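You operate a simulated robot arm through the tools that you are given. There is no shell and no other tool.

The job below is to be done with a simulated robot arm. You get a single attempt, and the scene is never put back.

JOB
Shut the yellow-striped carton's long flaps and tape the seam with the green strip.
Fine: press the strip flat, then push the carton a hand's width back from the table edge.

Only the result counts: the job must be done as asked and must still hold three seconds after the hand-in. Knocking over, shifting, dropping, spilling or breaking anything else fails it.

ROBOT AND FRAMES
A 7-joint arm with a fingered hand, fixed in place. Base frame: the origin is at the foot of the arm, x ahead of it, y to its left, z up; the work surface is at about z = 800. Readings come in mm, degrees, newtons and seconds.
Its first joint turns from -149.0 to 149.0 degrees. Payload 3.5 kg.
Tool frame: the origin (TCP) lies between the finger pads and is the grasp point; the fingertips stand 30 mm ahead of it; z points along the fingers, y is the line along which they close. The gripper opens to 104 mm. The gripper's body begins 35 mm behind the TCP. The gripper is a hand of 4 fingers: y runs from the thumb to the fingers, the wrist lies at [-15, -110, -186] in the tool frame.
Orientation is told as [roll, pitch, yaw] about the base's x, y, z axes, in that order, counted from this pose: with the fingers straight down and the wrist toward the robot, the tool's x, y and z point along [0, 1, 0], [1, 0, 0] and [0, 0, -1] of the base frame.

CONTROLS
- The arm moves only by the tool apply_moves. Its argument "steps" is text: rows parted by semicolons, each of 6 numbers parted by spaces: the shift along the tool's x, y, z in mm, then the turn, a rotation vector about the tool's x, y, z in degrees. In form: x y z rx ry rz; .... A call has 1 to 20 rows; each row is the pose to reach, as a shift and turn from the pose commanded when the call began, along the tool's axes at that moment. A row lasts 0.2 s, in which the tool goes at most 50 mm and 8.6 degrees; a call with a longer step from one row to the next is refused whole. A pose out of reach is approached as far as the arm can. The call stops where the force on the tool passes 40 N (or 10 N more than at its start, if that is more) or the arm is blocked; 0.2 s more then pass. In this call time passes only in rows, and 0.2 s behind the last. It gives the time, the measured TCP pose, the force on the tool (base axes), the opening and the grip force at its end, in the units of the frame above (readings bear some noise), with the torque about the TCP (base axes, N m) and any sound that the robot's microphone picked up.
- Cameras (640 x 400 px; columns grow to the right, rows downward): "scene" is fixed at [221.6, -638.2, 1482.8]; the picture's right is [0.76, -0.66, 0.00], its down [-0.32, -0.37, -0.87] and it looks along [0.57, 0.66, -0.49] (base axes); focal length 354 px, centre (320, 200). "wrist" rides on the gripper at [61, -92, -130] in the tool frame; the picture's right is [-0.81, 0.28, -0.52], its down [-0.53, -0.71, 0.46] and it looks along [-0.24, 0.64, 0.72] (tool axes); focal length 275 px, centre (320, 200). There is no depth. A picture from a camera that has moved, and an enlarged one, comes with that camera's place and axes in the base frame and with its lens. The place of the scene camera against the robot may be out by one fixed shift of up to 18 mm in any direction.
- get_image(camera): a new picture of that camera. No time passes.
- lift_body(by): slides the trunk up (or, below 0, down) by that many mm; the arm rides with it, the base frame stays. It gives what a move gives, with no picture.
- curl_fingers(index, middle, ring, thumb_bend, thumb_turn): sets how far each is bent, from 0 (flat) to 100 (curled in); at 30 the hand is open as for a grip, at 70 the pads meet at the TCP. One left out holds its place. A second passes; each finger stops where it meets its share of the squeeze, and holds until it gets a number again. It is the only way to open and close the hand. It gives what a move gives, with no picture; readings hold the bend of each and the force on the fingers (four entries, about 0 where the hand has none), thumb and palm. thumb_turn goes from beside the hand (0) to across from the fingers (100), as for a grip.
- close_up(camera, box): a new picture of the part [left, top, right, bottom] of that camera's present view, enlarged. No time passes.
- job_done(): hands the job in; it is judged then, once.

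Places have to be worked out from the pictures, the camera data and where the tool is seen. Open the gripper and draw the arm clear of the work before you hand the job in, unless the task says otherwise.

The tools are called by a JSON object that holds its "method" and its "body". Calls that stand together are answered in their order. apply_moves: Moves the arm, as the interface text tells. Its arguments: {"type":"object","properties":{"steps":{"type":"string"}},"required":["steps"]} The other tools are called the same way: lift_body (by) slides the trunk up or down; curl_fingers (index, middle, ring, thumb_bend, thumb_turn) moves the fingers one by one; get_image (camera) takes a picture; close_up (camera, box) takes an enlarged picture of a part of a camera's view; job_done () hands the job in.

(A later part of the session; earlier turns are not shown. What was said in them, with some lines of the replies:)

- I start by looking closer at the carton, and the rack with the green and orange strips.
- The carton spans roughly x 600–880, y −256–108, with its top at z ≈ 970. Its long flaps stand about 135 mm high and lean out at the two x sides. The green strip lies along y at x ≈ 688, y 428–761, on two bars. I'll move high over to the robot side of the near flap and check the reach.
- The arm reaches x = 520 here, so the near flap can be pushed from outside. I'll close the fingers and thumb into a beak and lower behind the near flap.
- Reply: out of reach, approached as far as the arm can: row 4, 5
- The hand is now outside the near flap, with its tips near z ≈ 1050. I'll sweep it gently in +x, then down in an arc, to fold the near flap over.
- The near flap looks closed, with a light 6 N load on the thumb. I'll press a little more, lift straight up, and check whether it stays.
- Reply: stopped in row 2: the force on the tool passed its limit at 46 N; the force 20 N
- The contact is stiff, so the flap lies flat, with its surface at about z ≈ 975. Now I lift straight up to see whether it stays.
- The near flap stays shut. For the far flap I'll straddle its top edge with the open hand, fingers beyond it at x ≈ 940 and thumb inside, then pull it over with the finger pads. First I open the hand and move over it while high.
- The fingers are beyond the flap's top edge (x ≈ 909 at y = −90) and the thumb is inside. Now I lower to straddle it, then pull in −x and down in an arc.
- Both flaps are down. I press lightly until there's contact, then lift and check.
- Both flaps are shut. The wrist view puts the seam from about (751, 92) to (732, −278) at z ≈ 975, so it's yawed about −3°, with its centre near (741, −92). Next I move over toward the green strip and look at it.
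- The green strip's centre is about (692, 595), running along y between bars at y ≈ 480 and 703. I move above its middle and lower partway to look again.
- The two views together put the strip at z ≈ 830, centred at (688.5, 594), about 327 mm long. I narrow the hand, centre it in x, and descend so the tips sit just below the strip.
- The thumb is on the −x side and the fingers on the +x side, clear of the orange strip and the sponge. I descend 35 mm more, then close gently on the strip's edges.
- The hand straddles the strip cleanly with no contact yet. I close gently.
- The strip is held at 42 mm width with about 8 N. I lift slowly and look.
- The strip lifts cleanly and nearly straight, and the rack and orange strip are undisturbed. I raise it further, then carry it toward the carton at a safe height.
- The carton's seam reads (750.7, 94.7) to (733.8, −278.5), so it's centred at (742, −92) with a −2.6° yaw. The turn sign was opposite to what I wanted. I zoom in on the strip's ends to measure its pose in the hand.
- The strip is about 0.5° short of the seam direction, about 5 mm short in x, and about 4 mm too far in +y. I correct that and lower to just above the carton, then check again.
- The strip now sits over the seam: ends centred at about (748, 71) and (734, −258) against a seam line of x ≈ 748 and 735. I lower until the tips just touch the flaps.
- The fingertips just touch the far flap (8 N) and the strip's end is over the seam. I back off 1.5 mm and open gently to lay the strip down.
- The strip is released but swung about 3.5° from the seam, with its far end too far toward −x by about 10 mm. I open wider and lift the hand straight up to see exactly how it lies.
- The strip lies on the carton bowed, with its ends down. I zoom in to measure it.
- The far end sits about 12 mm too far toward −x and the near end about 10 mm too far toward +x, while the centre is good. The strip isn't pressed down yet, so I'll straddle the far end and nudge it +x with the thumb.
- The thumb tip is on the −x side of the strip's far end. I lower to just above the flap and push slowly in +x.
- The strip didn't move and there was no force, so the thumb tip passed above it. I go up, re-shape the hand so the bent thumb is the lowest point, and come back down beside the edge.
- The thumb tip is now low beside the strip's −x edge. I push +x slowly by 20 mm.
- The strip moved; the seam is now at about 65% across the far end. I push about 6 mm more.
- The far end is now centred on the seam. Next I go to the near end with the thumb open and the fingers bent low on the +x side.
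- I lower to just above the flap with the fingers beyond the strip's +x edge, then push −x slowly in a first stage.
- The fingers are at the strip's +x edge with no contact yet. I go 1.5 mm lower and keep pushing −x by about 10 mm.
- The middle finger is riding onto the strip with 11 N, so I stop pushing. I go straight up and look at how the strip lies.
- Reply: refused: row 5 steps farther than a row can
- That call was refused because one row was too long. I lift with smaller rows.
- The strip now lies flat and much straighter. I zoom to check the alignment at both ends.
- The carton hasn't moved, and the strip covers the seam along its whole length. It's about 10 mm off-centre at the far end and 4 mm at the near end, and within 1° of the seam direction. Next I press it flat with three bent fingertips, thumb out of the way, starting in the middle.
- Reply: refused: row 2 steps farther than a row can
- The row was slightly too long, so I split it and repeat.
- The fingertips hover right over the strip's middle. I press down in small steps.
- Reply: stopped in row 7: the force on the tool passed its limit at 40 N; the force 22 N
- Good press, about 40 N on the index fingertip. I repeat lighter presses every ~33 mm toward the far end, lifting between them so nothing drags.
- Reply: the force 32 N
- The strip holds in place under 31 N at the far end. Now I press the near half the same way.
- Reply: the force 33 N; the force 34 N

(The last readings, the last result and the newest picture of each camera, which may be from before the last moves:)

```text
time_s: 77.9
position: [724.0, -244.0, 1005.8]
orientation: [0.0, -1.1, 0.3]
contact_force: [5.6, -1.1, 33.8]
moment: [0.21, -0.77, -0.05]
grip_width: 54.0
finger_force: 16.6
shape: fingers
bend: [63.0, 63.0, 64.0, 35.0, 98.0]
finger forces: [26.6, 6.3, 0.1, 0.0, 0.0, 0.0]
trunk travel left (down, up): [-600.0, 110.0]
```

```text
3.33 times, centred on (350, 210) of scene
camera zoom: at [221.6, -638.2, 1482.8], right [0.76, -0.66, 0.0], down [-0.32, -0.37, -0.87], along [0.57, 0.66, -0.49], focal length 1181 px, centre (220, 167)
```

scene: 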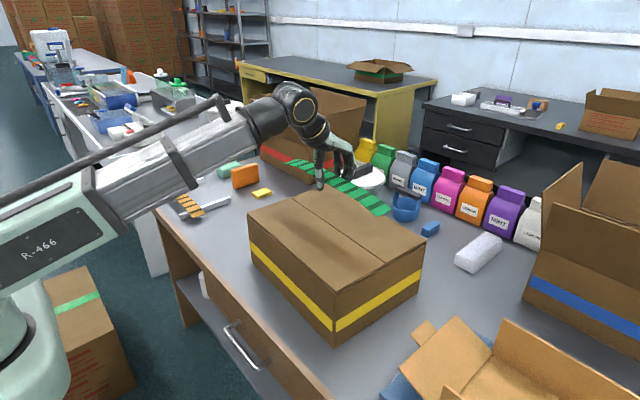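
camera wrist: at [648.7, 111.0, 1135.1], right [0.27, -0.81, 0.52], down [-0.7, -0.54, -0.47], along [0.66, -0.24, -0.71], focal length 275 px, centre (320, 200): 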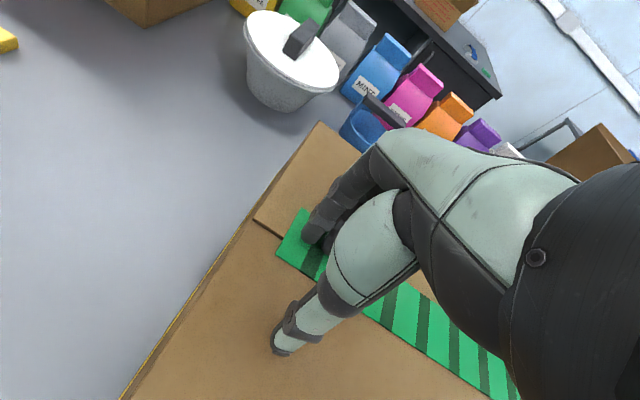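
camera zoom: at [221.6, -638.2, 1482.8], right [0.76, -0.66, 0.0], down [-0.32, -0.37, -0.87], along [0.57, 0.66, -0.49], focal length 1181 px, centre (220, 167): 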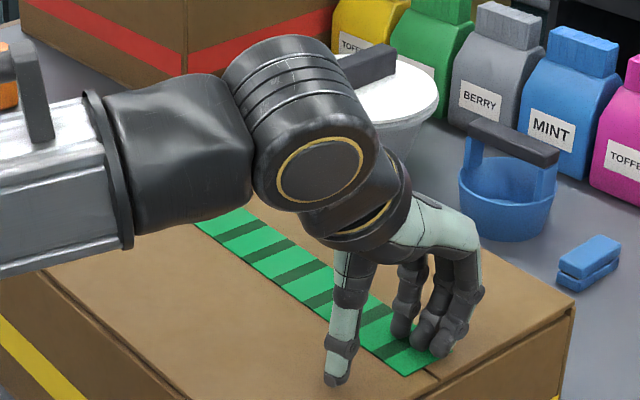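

All points took about 33 N. I add a second pass 15 mm toward −x so the strip's near-flap half is pressed down as well.

{"method": "apply_moves", "body": {"steps": "0 0 -13 0 0 0; 4 -15 -13 0 0 0; 4 -15 -3 0 0 0; 4 -15 0 0 0 0; 4 -15 0 0 0 0; 4 -15 -13 0 0 0; 40 -12 -13 0 0 0; 40 -12 -3 0 0 0; 40 -12 0 0 0 0; 40 -12 0 0 0 0; 40 -12 -13 0 0 0; 78 -10 -13 0 0 0; 78 -10 -3 0 0 0; 78 -10 0 0 0 0; 78 -10 0 0 0 0; 78 -10 -13 0 0 0; 116 -7 -13 0 0 0; 116 -7 -3 0 0 0; 116 -7 0 0 0 0; 116 -7 0 0 0 0"}}

{"method": "close_up", "body": {"camera": "scene", "box": [280, 150, 420, 270]}}

```text
time_s: 82.1
position: [716.6, -129.3, 1006.4]
orientation: [0.1, -1.0, 0.4]
contact_force: [4.8, -1.0, 30.8]
moment: [0.21, -0.65, -0.05]
grip_width: 53.0
finger_force: 16.3
shape: fingers
bend: [64.0, 64.0, 64.0, 35.0, 98.0]
finger forces: [26.6, 4.5, 0.0, 0.0, 0.0, 0.1]
trunk travel left (down, up): [-600.0, 110.0]
```

```text
3.33 times, centred on (350, 210) of scene
camera zoom: at [221.6, -638.2, 1482.8], right [0.76, -0.66, 0.0], down [-0.32, -0.37, -0.87], along [0.57, 0.66, -0.49], focal length 1181 px, centre (220, 167)
```

zoom: 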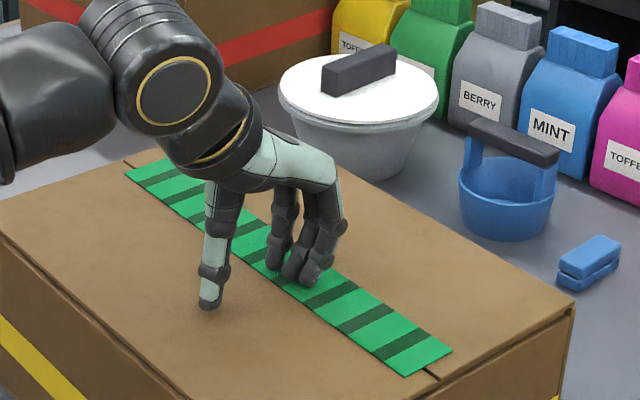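

The presses are steady and the strip stays in place. I continue the second pass to the far end, then lift away.

{"method": "apply_moves", "body": {"steps": "0 0 -13 0 0 0; 38 3 -13 0 0 0; 38 3 -3 0 0 0; 38 3 0 0 0 0; 38 3 0 0 0 0; 38 3 -13 0 0 0; 76 5 -13 0 0 0; 76 5 -3 0 0 0; 76 5 0 0 0 0; 76 5 0 0 0 0; 76 5 -13 0 0 0; 114 8 -13 0 0 0; 114 8 -3 0 0 0; 114 8 0 0 0 0; 114 8 0 0 0 0; 114 8 -13 0 0 0; 152 11 -13 0 0 0; 152 11 -3 0 0 0; 152 11 0 0 0 0; 152 11 0 0 0 0"}}

{"method": "apply_moves", "body": {"steps": "0 0 -13 0 0 0; 20 5 -13 0 0 0; 33 5 -3 0 0 0; 33 5 0 0 0 0; 33 5 0 0 0 0; 33 5 -20 0 0 0; 10 -10 -60 0 0 0; -20 -30 -90 0 0 0; -50 -60 -115 0 0 0; -80 -80 -150 0 0 0; -110 -80 -185 0 0 0; -140 -80 -210 0 0 0; -140 -80 -210 0 0 0"}}

{"method": "get_image", "body": {"camera": "wrist"}}

{"method": "get_image", "body": {"camera": "scene"}}

{"method": "close_up", "body": {"camera": "scene", "box": [280, 170, 420, 290]}}

```text
time_s: 86.3
position: [726.9, 23.5, 1007.2]
orientation: [0.1, -1.0, 0.5]
contact_force: [4.3, 0.2, 29.7]
moment: [0.21, -0.61, -0.02]
grip_width: 53.2
finger_force: 14.7
shape: fingers
bend: [64.0, 64.0, 64.0, 35.0, 98.0]
finger forces: [25.3, 4.8, 0.1, 0.1, 0.0, 0.0]
trunk travel left (down, up): [-600.0, 110.0]
```

```text
refused: row 10 steps farther than a row can; nothing moved
```

```text
taken
camera wrist: at [631.3, 85.5, 1134.9], right [0.27, -0.81, 0.52], down [-0.7, -0.54, -0.47], along [0.66, -0.24, -0.71], focal length 275 px, centre (320, 200)
```

wrist: 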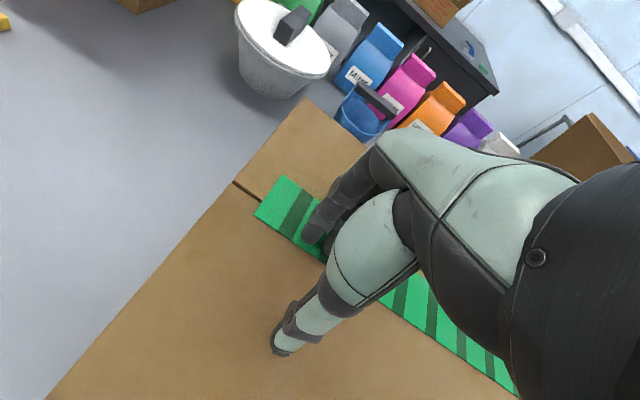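

```text
taken
```

scene: 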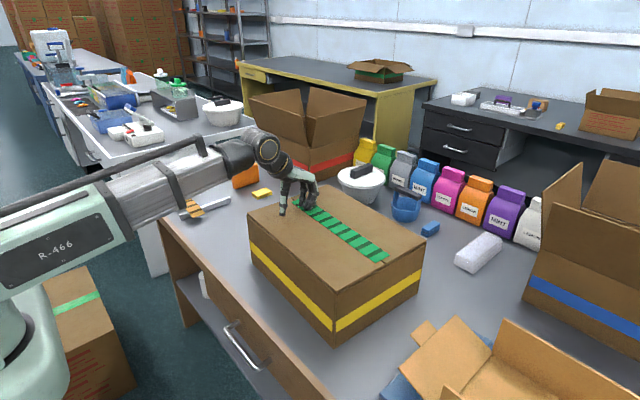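

```text
3.33 times, centred on (350, 230) of scene
camera zoom: at [221.6, -638.2, 1482.8], right [0.76, -0.66, 0.0], down [-0.32, -0.37, -0.87], along [0.57, 0.66, -0.49], focal length 1181 px, centre (220, 100)
```

zoom: 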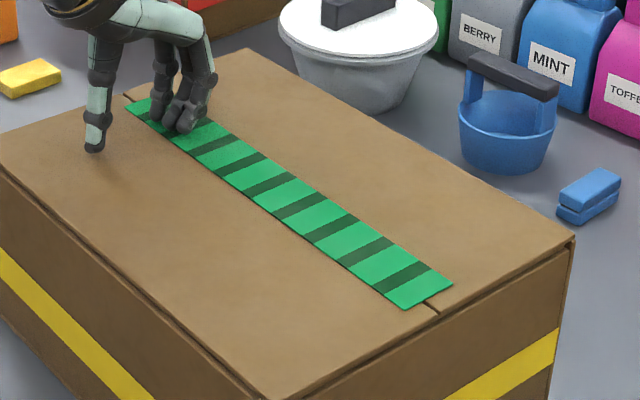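

Only the last call was refused, again for a long row. I do the final far-end press, then lift away with shorter rows.

{"method": "apply_moves", "body": {"steps": "0 0 -13 0 0 0; 20 3 -13 0 0 0; 33 3 -3 0 0 0; 33 3 0 0 0 0; 33 3 0 0 0 0; 33 3 -20 0 0 0; 33 3 -60 0 0 0; 20 -10 -90 0 0 0; 0 -30 -115 0 0 0; -20 -55 -140 0 0 0; -40 -80 -165 0 0 0; -70 -100 -190 0 0 0; -100 -120 -210 0 0 0; -100 -120 -210 0 0 0"}}

{"method": "get_image", "body": {"camera": "wrist"}}

{"method": "close_up", "body": {"camera": "scene", "box": [280, 170, 420, 290]}}

```text
time_s: 89.3
position: [606.7, -75.4, 1210.9]
orientation: [0.1, -0.6, 0.5]
contact_force: [-0.2, -0.1, 0.5]
moment: [0.02, 0.02, 0.03]
grip_width: 53.3
finger_force: 0.0
shape: fingers
bend: [64.0, 64.0, 64.0, 35.0, 98.0]
finger forces: [0.1, 0.0, 0.0, 0.0, 0.0, 0.0]
trunk travel left (down, up): [-600.0, 110.0]
```

```text
taken
camera wrist: at [512.5, -13.9, 1340.0], right [0.28, -0.81, 0.52], down [-0.7, -0.54, -0.46], along [0.65, -0.24, -0.72], focal length 275 px, centre (320, 200)
```

wrist: 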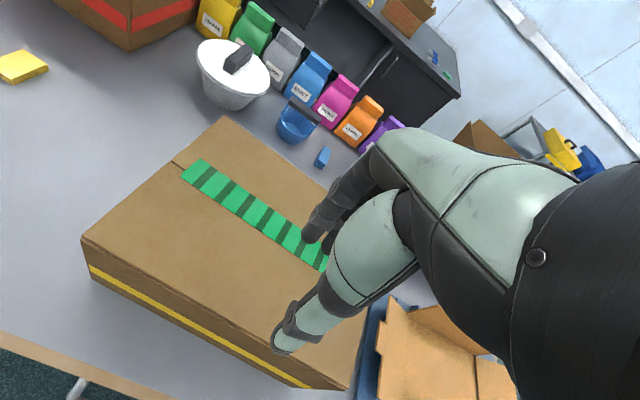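

```text
3.33 times, centred on (350, 230) of scene
camera zoom: at [221.6, -638.2, 1482.8], right [0.76, -0.66, 0.0], down [-0.32, -0.37, -0.87], along [0.57, 0.66, -0.49], focal length 1181 px, centre (220, 100)
```

zoom: 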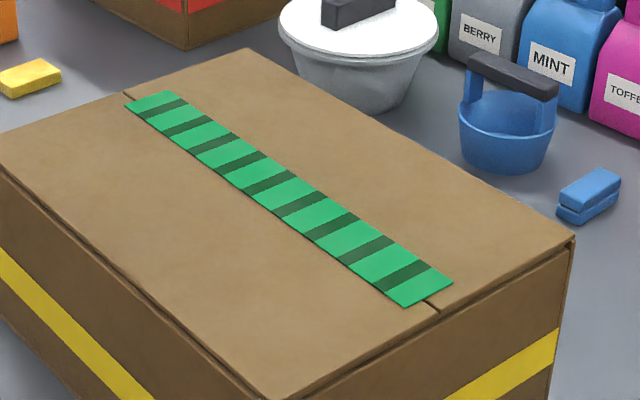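

The strip lies flat and taped, and the flaps are shut. Next is the push: I'll bring the closed hand in front of the carton's near face (x ≈ 598). I stay high at x ≈ 512 and then lower the trunk, because the arm can't reach that close in when it's low.

{"method": "curl_fingers", "body": {"index": 68, "middle": 68, "ring": 68, "thumb_bend": 66}}

{"method": "apply_moves", "body": {"steps": "-4 -35 0 0 0 0; -8 -70 0 0 0 0; -12 -95 5 0 0 0; -12 -95 30 0 0 0; -12 -95 30 0 0 0"}}

{"method": "get_image", "body": {"camera": "scene"}}

```text
time_s: 90.3
position: [606.6, -75.5, 1210.7]
orientation: [0.1, -0.7, 0.3]
contact_force: [-0.3, 0.3, -0.7]
moment: [0.0, 0.0, 0.01]
grip_width: 8.7
finger_force: 0.0
shape: fingers
bend: [68.0, 68.0, 68.0, 66.0, 100.0]
finger forces: [0.1, 0.1, 0.0, 0.0, 0.0, 0.0]
trunk travel left (down, up): [-600.0, 110.0]
```

```text
time_s: 91.5
position: [511.1, -89.7, 1179.1]
orientation: [0.0, -0.7, 0.5]
contact_force: [-0.2, -0.5, 0.1]
moment: [0.01, 0.02, -0.01]
grip_width: 8.7
finger_force: 0.1
shape: fingers
bend: [68.0, 68.0, 68.0, 66.0, 100.0]
finger forces: [0.0, 0.0, 0.1, 0.0, 0.1, 0.0]
trunk travel left (down, up): [-600.0, 110.0]
```

```text
taken
```

scene: 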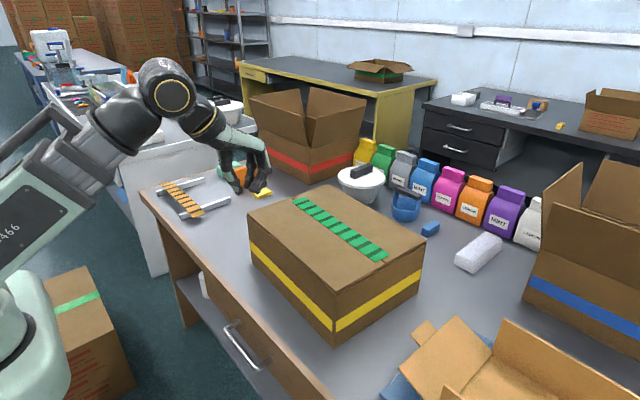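

The clearance to the carton face looks fine, with the knuckles at x ≈ 560. I lower the trunk in stages.

{"method": "lift_body", "body": {"by": -130}}

{"method": "get_image", "body": {"camera": "scene"}}

{"method": "get_image", "body": {"camera": "wrist"}}

```text
time_s: 93.0
position: [510.4, -90.3, 1049.3]
orientation: [0.0, -0.7, 0.4]
contact_force: [0.6, 0.7, 1.0]
moment: [-0.05, 0.0, -0.01]
grip_width: 9.1
finger_force: 0.1
shape: fingers
bend: [68.0, 68.0, 68.0, 66.0, 100.0]
finger forces: [0.0, 0.2, 0.0, 0.0, 0.0, 0.0]
trunk travel left (down, up): [-470.0, 240.0]
```

```text
taken
```

scene: 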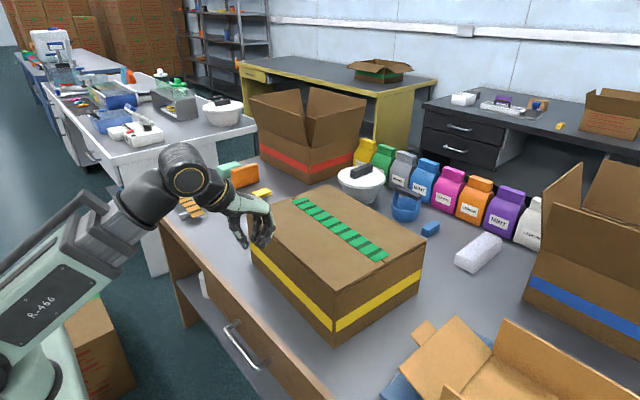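

```text
taken
camera wrist: at [417.3, -28.5, 1177.9], right [0.28, -0.81, 0.52], down [-0.7, -0.54, -0.46], along [0.65, -0.24, -0.72], focal length 275 px, centre (320, 200)
```

wrist: 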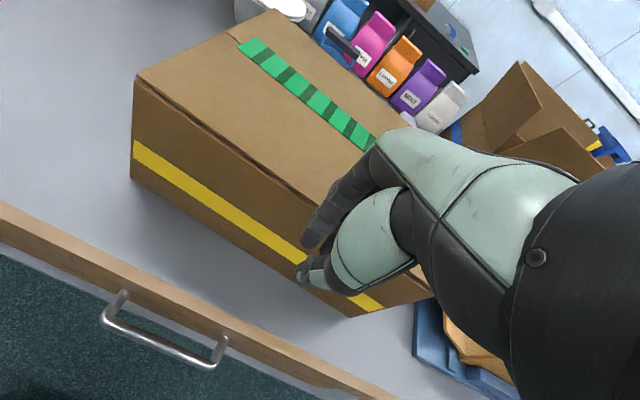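

Still clear. I lower the trunk another 145 mm so the hand faces the middle of the front panel.

{"method": "lift_body", "body": {"by": -145}}

{"method": "get_image", "body": {"camera": "scene"}}

{"method": "get_image", "body": {"camera": "wrist"}}

```text
time_s: 94.8
position: [511.3, -89.6, 903.6]
orientation: [0.0, -0.7, 0.5]
contact_force: [-0.4, 0.1, -0.1]
moment: [0.04, 0.01, 0.0]
grip_width: 8.8
finger_force: 0.0
shape: fingers
bend: [68.0, 68.0, 68.0, 66.0, 100.0]
finger forces: [0.0, 0.0, 0.0, 0.0, 0.0, 0.0]
trunk travel left (down, up): [-325.0, 385.0]
```

```text
taken
```

scene: 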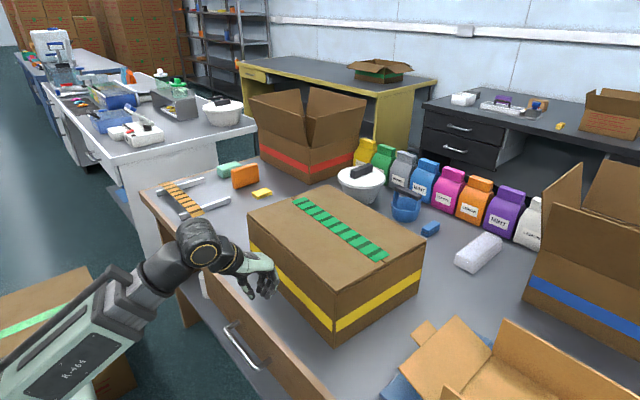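

```text
taken
camera wrist: at [417.3, -28.5, 1032.9], right [0.28, -0.81, 0.52], down [-0.7, -0.54, -0.46], along [0.65, -0.24, -0.72], focal length 275 px, centre (320, 200)
```

wrist: 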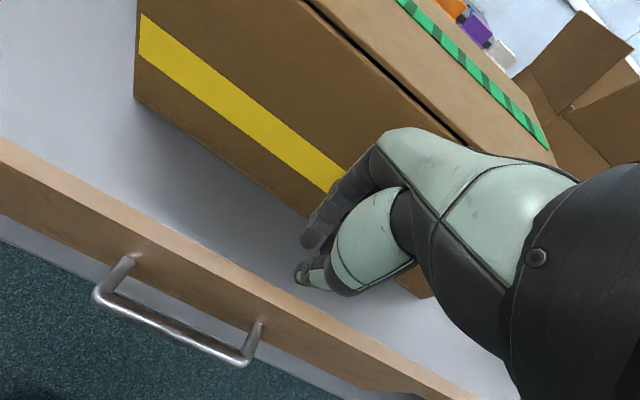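

The hand is in front of the panel and the arm is clear of the table edge. I advance slowly in +x to find contact.

{"method": "apply_moves", "body": {"steps": "0 6 0 0 0 0; 0 12 0 0 0 0; 0 18 0 0 0 0; 0 24 0 0 0 0; 0 29 0 0 0 0; 0 34 0 0 0 0; 0 38 0 0 0 0; 0 42 0 0 0 0; 0 42 0 0 0 0"}}

{"method": "get_image", "body": {"camera": "wrist"}}

```text
time_s: 96.8
position: [552.1, -89.3, 904.8]
orientation: [0.0, -0.6, 0.3]
contact_force: [-5.2, 0.5, -1.5]
moment: [0.02, -0.03, -0.06]
grip_width: 8.9
finger_force: 2.6
shape: fingers
bend: [68.0, 70.0, 68.0, 66.0, 100.0]
finger forces: [0.1, 5.9, 0.0, 0.1, 0.1, 0.0]
trunk travel left (down, up): [-325.0, 385.0]
```

```text
taken
camera wrist: at [458.4, -27.9, 1033.5], right [0.28, -0.81, 0.52], down [-0.7, -0.54, -0.46], along [0.65, -0.24, -0.72], focal length 275 px, centre (320, 200)
```

wrist: 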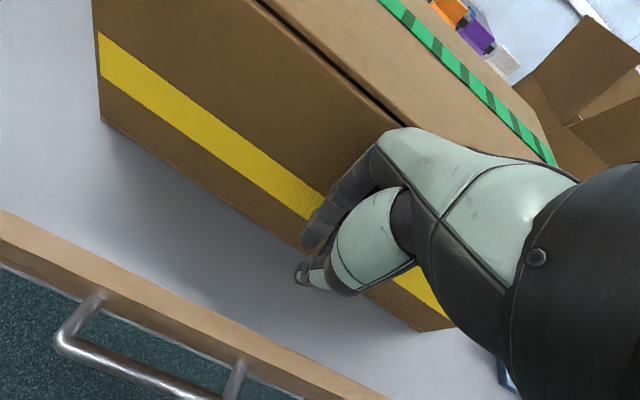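

There's contact at TCP x ≈ 551 with 5 N, and the carton hasn't moved yet. I push steadily in +x, a first 50 mm.

{"method": "apply_moves", "body": {"steps": "0 5 0 0 0 0; 0 10 0 0 0 0; 0 15 0 0 0 0; 0 20 0 0 0 0; 0 25 0 0 0 0; 0 30 0 0 0 0; 0 35 0 0 0 0; 0 40 0 0 0 0; 0 45 0 0 0 0; 0 50 0 0 0 0; 0 50 0 0 0 0"}}

{"method": "get_image", "body": {"camera": "wrist"}}

{"method": "get_image", "body": {"camera": "scene"}}

```text
time_s: 99.2
position: [603.1, -89.4, 904.5]
orientation: [0.1, -0.6, 0.5]
contact_force: [-4.3, -0.6, -2.5]
moment: [0.01, -0.01, -0.05]
grip_width: 8.8
finger_force: 2.1
shape: fingers
bend: [68.0, 70.0, 68.0, 66.0, 100.0]
finger forces: [0.0, 4.4, 0.1, 0.0, 0.0, 0.0]
trunk travel left (down, up): [-325.0, 385.0]
```

```text
taken
camera wrist: at [509.6, -27.7, 1034.1], right [0.27, -0.81, 0.52], down [-0.7, -0.54, -0.46], along [0.66, -0.24, -0.72], focal length 275 px, centre (320, 200)
```

wrist: 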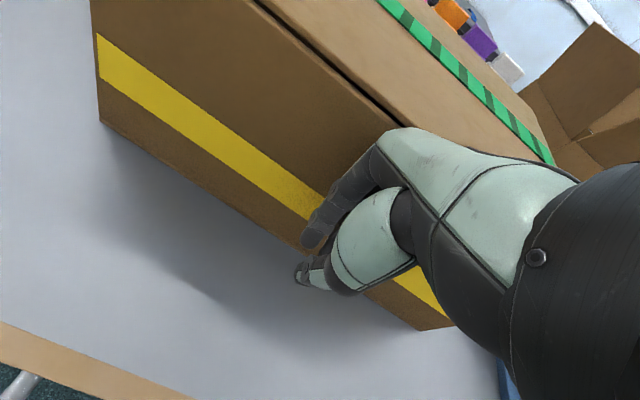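

```text
taken
```

scene: 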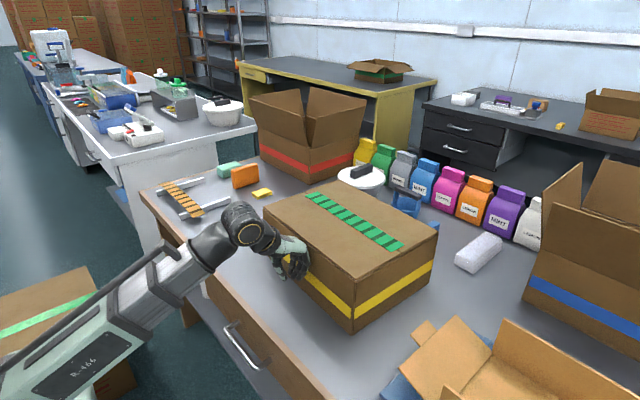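

The carton slides evenly with about 5 N and no rotation. The tub and caddy behind it are still more than 100 mm beyond. I push another 46 mm.

{"method": "apply_moves", "body": {"steps": "0 5 0 0 0 0; 0 10 0 0 0 0; 0 15 0 0 0 0; 0 20 0 0 0 0; 0 25 0 0 0 0; 0 30 0 0 0 0; 0 35 0 0 0 0; 0 40 0 0 0 0; 0 44 0 0 0 0; 0 46 0 0 0 0; 0 46 0 0 0 0"}}

{"method": "get_image", "body": {"camera": "wrist"}}

{"method": "get_image", "body": {"camera": "scene"}}

```text
time_s: 101.6
position: [649.0, -89.5, 906.7]
orientation: [-0.1, -0.8, 0.4]
contact_force: [-6.5, -1.5, 2.4]
moment: [-0.02, -0.13, -0.1]
grip_width: 8.8
finger_force: 3.0
shape: fingers
bend: [68.0, 70.0, 68.0, 66.0, 100.0]
finger forces: [0.0, 6.1, 0.0, 0.0, 0.0, 0.0]
trunk travel left (down, up): [-325.0, 385.0]
```

```text
taken
camera wrist: at [554.7, -27.5, 1034.7], right [0.27, -0.81, 0.52], down [-0.7, -0.54, -0.46], along [0.66, -0.24, -0.72], focal length 275 px, centre (320, 200)
```

wrist: 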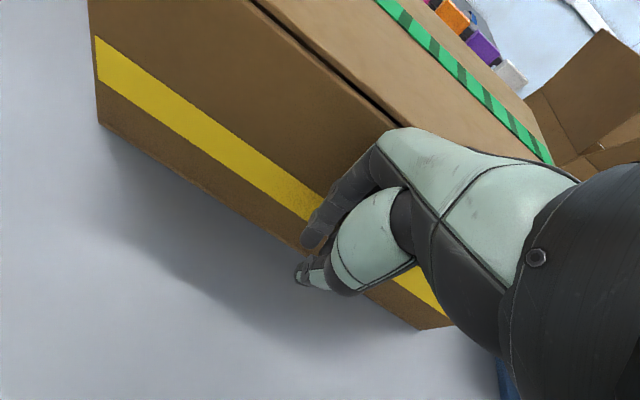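

```text
taken
```

scene: 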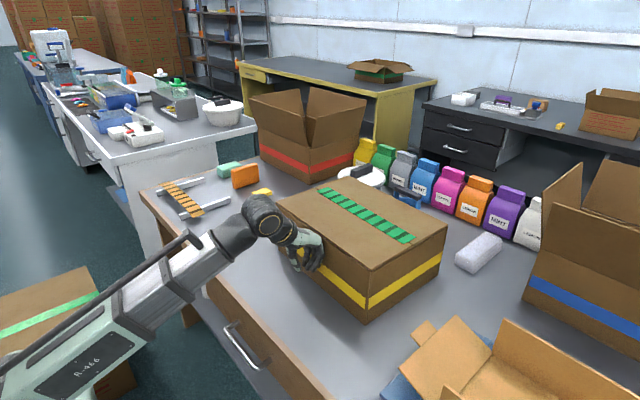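

The near-left bottom corner went from x ≈ 605 to ≈ 703, so the carton moved about 97 mm. I back the hand away from it.

{"method": "apply_moves", "body": {"steps": "0 -15 0 0 0 0; 0 -45 0 0 0 0; 0 -80 0 0 0 0; 0 -110 0 0 0 0; 0 -130 0 0 0 0; 0 -130 0 0 0 0"}}

{"method": "lift_body", "body": {"by": 275}}

{"method": "curl_fingers", "body": {"index": 30, "middle": 30, "ring": 30, "thumb_bend": 30}}

{"method": "get_image", "body": {"camera": "scene"}}

{"method": "get_image", "body": {"camera": "wrist"}}

{"method": "close_up", "body": {"camera": "scene", "box": [270, 160, 460, 320]}}

```text
time_s: 103.0
position: [518.8, -90.9, 903.7]
orientation: [0.0, -0.7, 0.5]
contact_force: [-0.7, -0.1, 0.5]
moment: [0.0, 0.01, 0.01]
grip_width: 8.9
finger_force: 0.0
shape: fingers
bend: [68.0, 68.0, 68.0, 66.0, 100.0]
finger forces: [0.0, 0.0, 0.1, 0.1, 0.1, 0.0]
trunk travel left (down, up): [-325.0, 385.0]
```

```text
time_s: 105.8
position: [518.5, -90.8, 1178.6]
orientation: [0.0, -0.6, 0.4]
contact_force: [0.3, 0.7, -0.2]
moment: [-0.01, 0.01, 0.0]
grip_width: 8.5
finger_force: 0.1
shape: fingers
bend: [68.0, 68.0, 68.0, 66.0, 100.0]
finger forces: [0.0, 0.1, 0.1, 0.1, 0.1, 0.0]
trunk travel left (down, up): [-600.0, 110.0]
```

```text
time_s: 106.8
position: [518.1, -90.7, 1176.3]
orientation: [-0.1, -0.7, 0.4]
contact_force: [0.1, 0.2, 0.6]
moment: [-0.01, 0.02, 0.01]
grip_width: 102.7
finger_force: 0.1
shape: fingers
bend: [30.0, 30.0, 30.0, 30.0, 98.0]
finger forces: [0.0, 0.0, 0.1, 0.1, 0.0, 0.0]
trunk travel left (down, up): [-600.0, 110.0]
```

```text
taken
```

scene: 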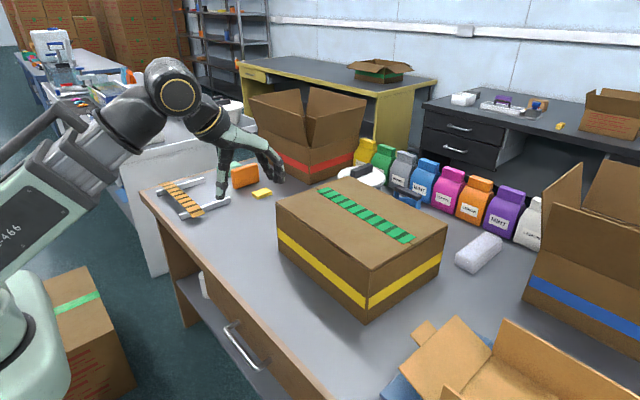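

```text
taken
camera wrist: at [425.1, -29.1, 1307.6], right [0.28, -0.81, 0.52], down [-0.7, -0.54, -0.46], along [0.65, -0.24, -0.72], focal length 275 px, centre (320, 200)
```

wrist: 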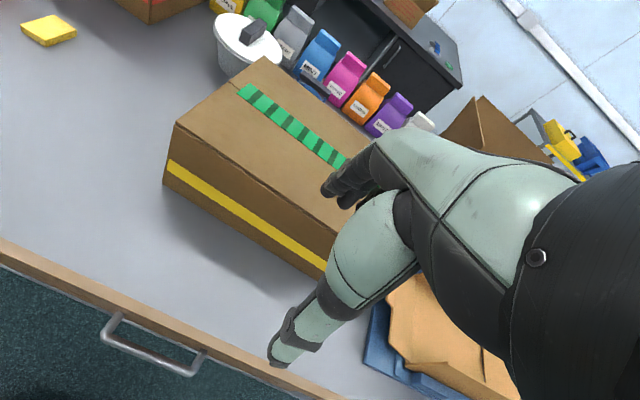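

```text
2.50 times, centred on (365, 240) of scene
camera zoom: at [221.6, -638.2, 1482.8], right [0.76, -0.66, 0.0], down [-0.32, -0.37, -0.87], along [0.57, 0.66, -0.49], focal length 886 px, centre (208, 100)
```

zoom: 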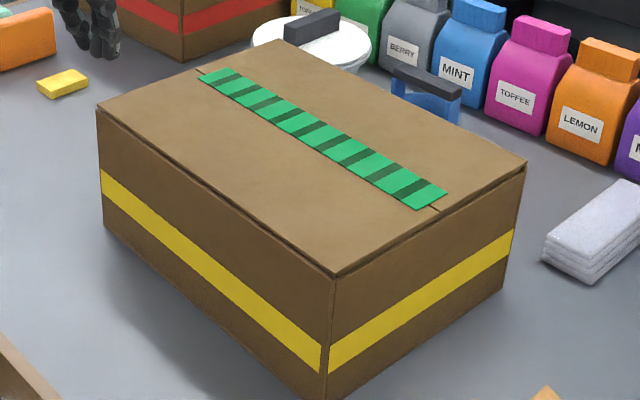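

The flaps are shut, the strip lies flat over the seam, and the carton sits about 97 mm further back. The rack, orange strip, sponges and tub are undisturbed. I draw the open hand further clear before handing in.

{"method": "apply_moves", "body": {"steps": "20 5 -30 0 0 0; 55 10 -60 0 0 0; 95 15 -80 0 0 0; 140 20 -90 0 0 0; 185 25 -90 0 0 0; 230 30 -90 0 0 0; 260 30 -90 0 0 0; 260 30 -90 0 0 0"}}

{"method": "get_image", "body": {"camera": "scene"}}

```text
time_s: 108.5
position: [544.3, 170.2, 1268.0]
orientation: [0.2, -0.7, 0.3]
contact_force: [-0.3, 0.0, 0.3]
moment: [0.02, 0.0, 0.01]
grip_width: 102.6
finger_force: 0.0
shape: fingers
bend: [30.0, 30.0, 30.0, 30.0, 98.0]
finger forces: [0.1, 0.1, 0.0, 0.0, 0.0, 0.2]
trunk travel left (down, up): [-600.0, 110.0]
```

```text
taken
```

scene: 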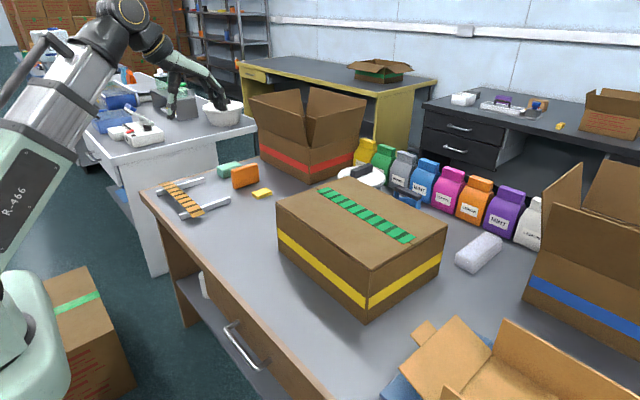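

The arm is clear, the hand is open, and the scene is as wanted, so I hand the job in.

{"method": "job_done", "body": {}}

```text
The job is handed in.
```

I shut both long flaps of the yellow-striped carton, taped the seam with the green strip and pressed it flat. I then pushed the carton about 97 mm back from the table edge. I've handed the job in but haven't seen how it was judged.

- **Strip position:** it covers the seam along its whole length but isn't perfectly centred. It's about 10 mm off at the left end and 4 mm at the right, and within about 1° of the seam's direction.
- **First placement:** the strip swung about 3.5° when I let go of it, so I nudged both ends back into line before pressing.
- **Pressing:** I pressed along the full length twice, once down the strip's middle and once nearer its front edge. The presses I measured were about 30 N, and the strip didn't move.
- **Push distance:** the carton's front was already about 100 mm from the edge. I took "a hand's width back" to mean moving it that much further, so it now sits roughly 200 mm from the edge.
- **Everything else:** in the last picture, the strip rack, orange strip, sponges and other items look undisturbed. The hand was open and clear of the work at hand-in.
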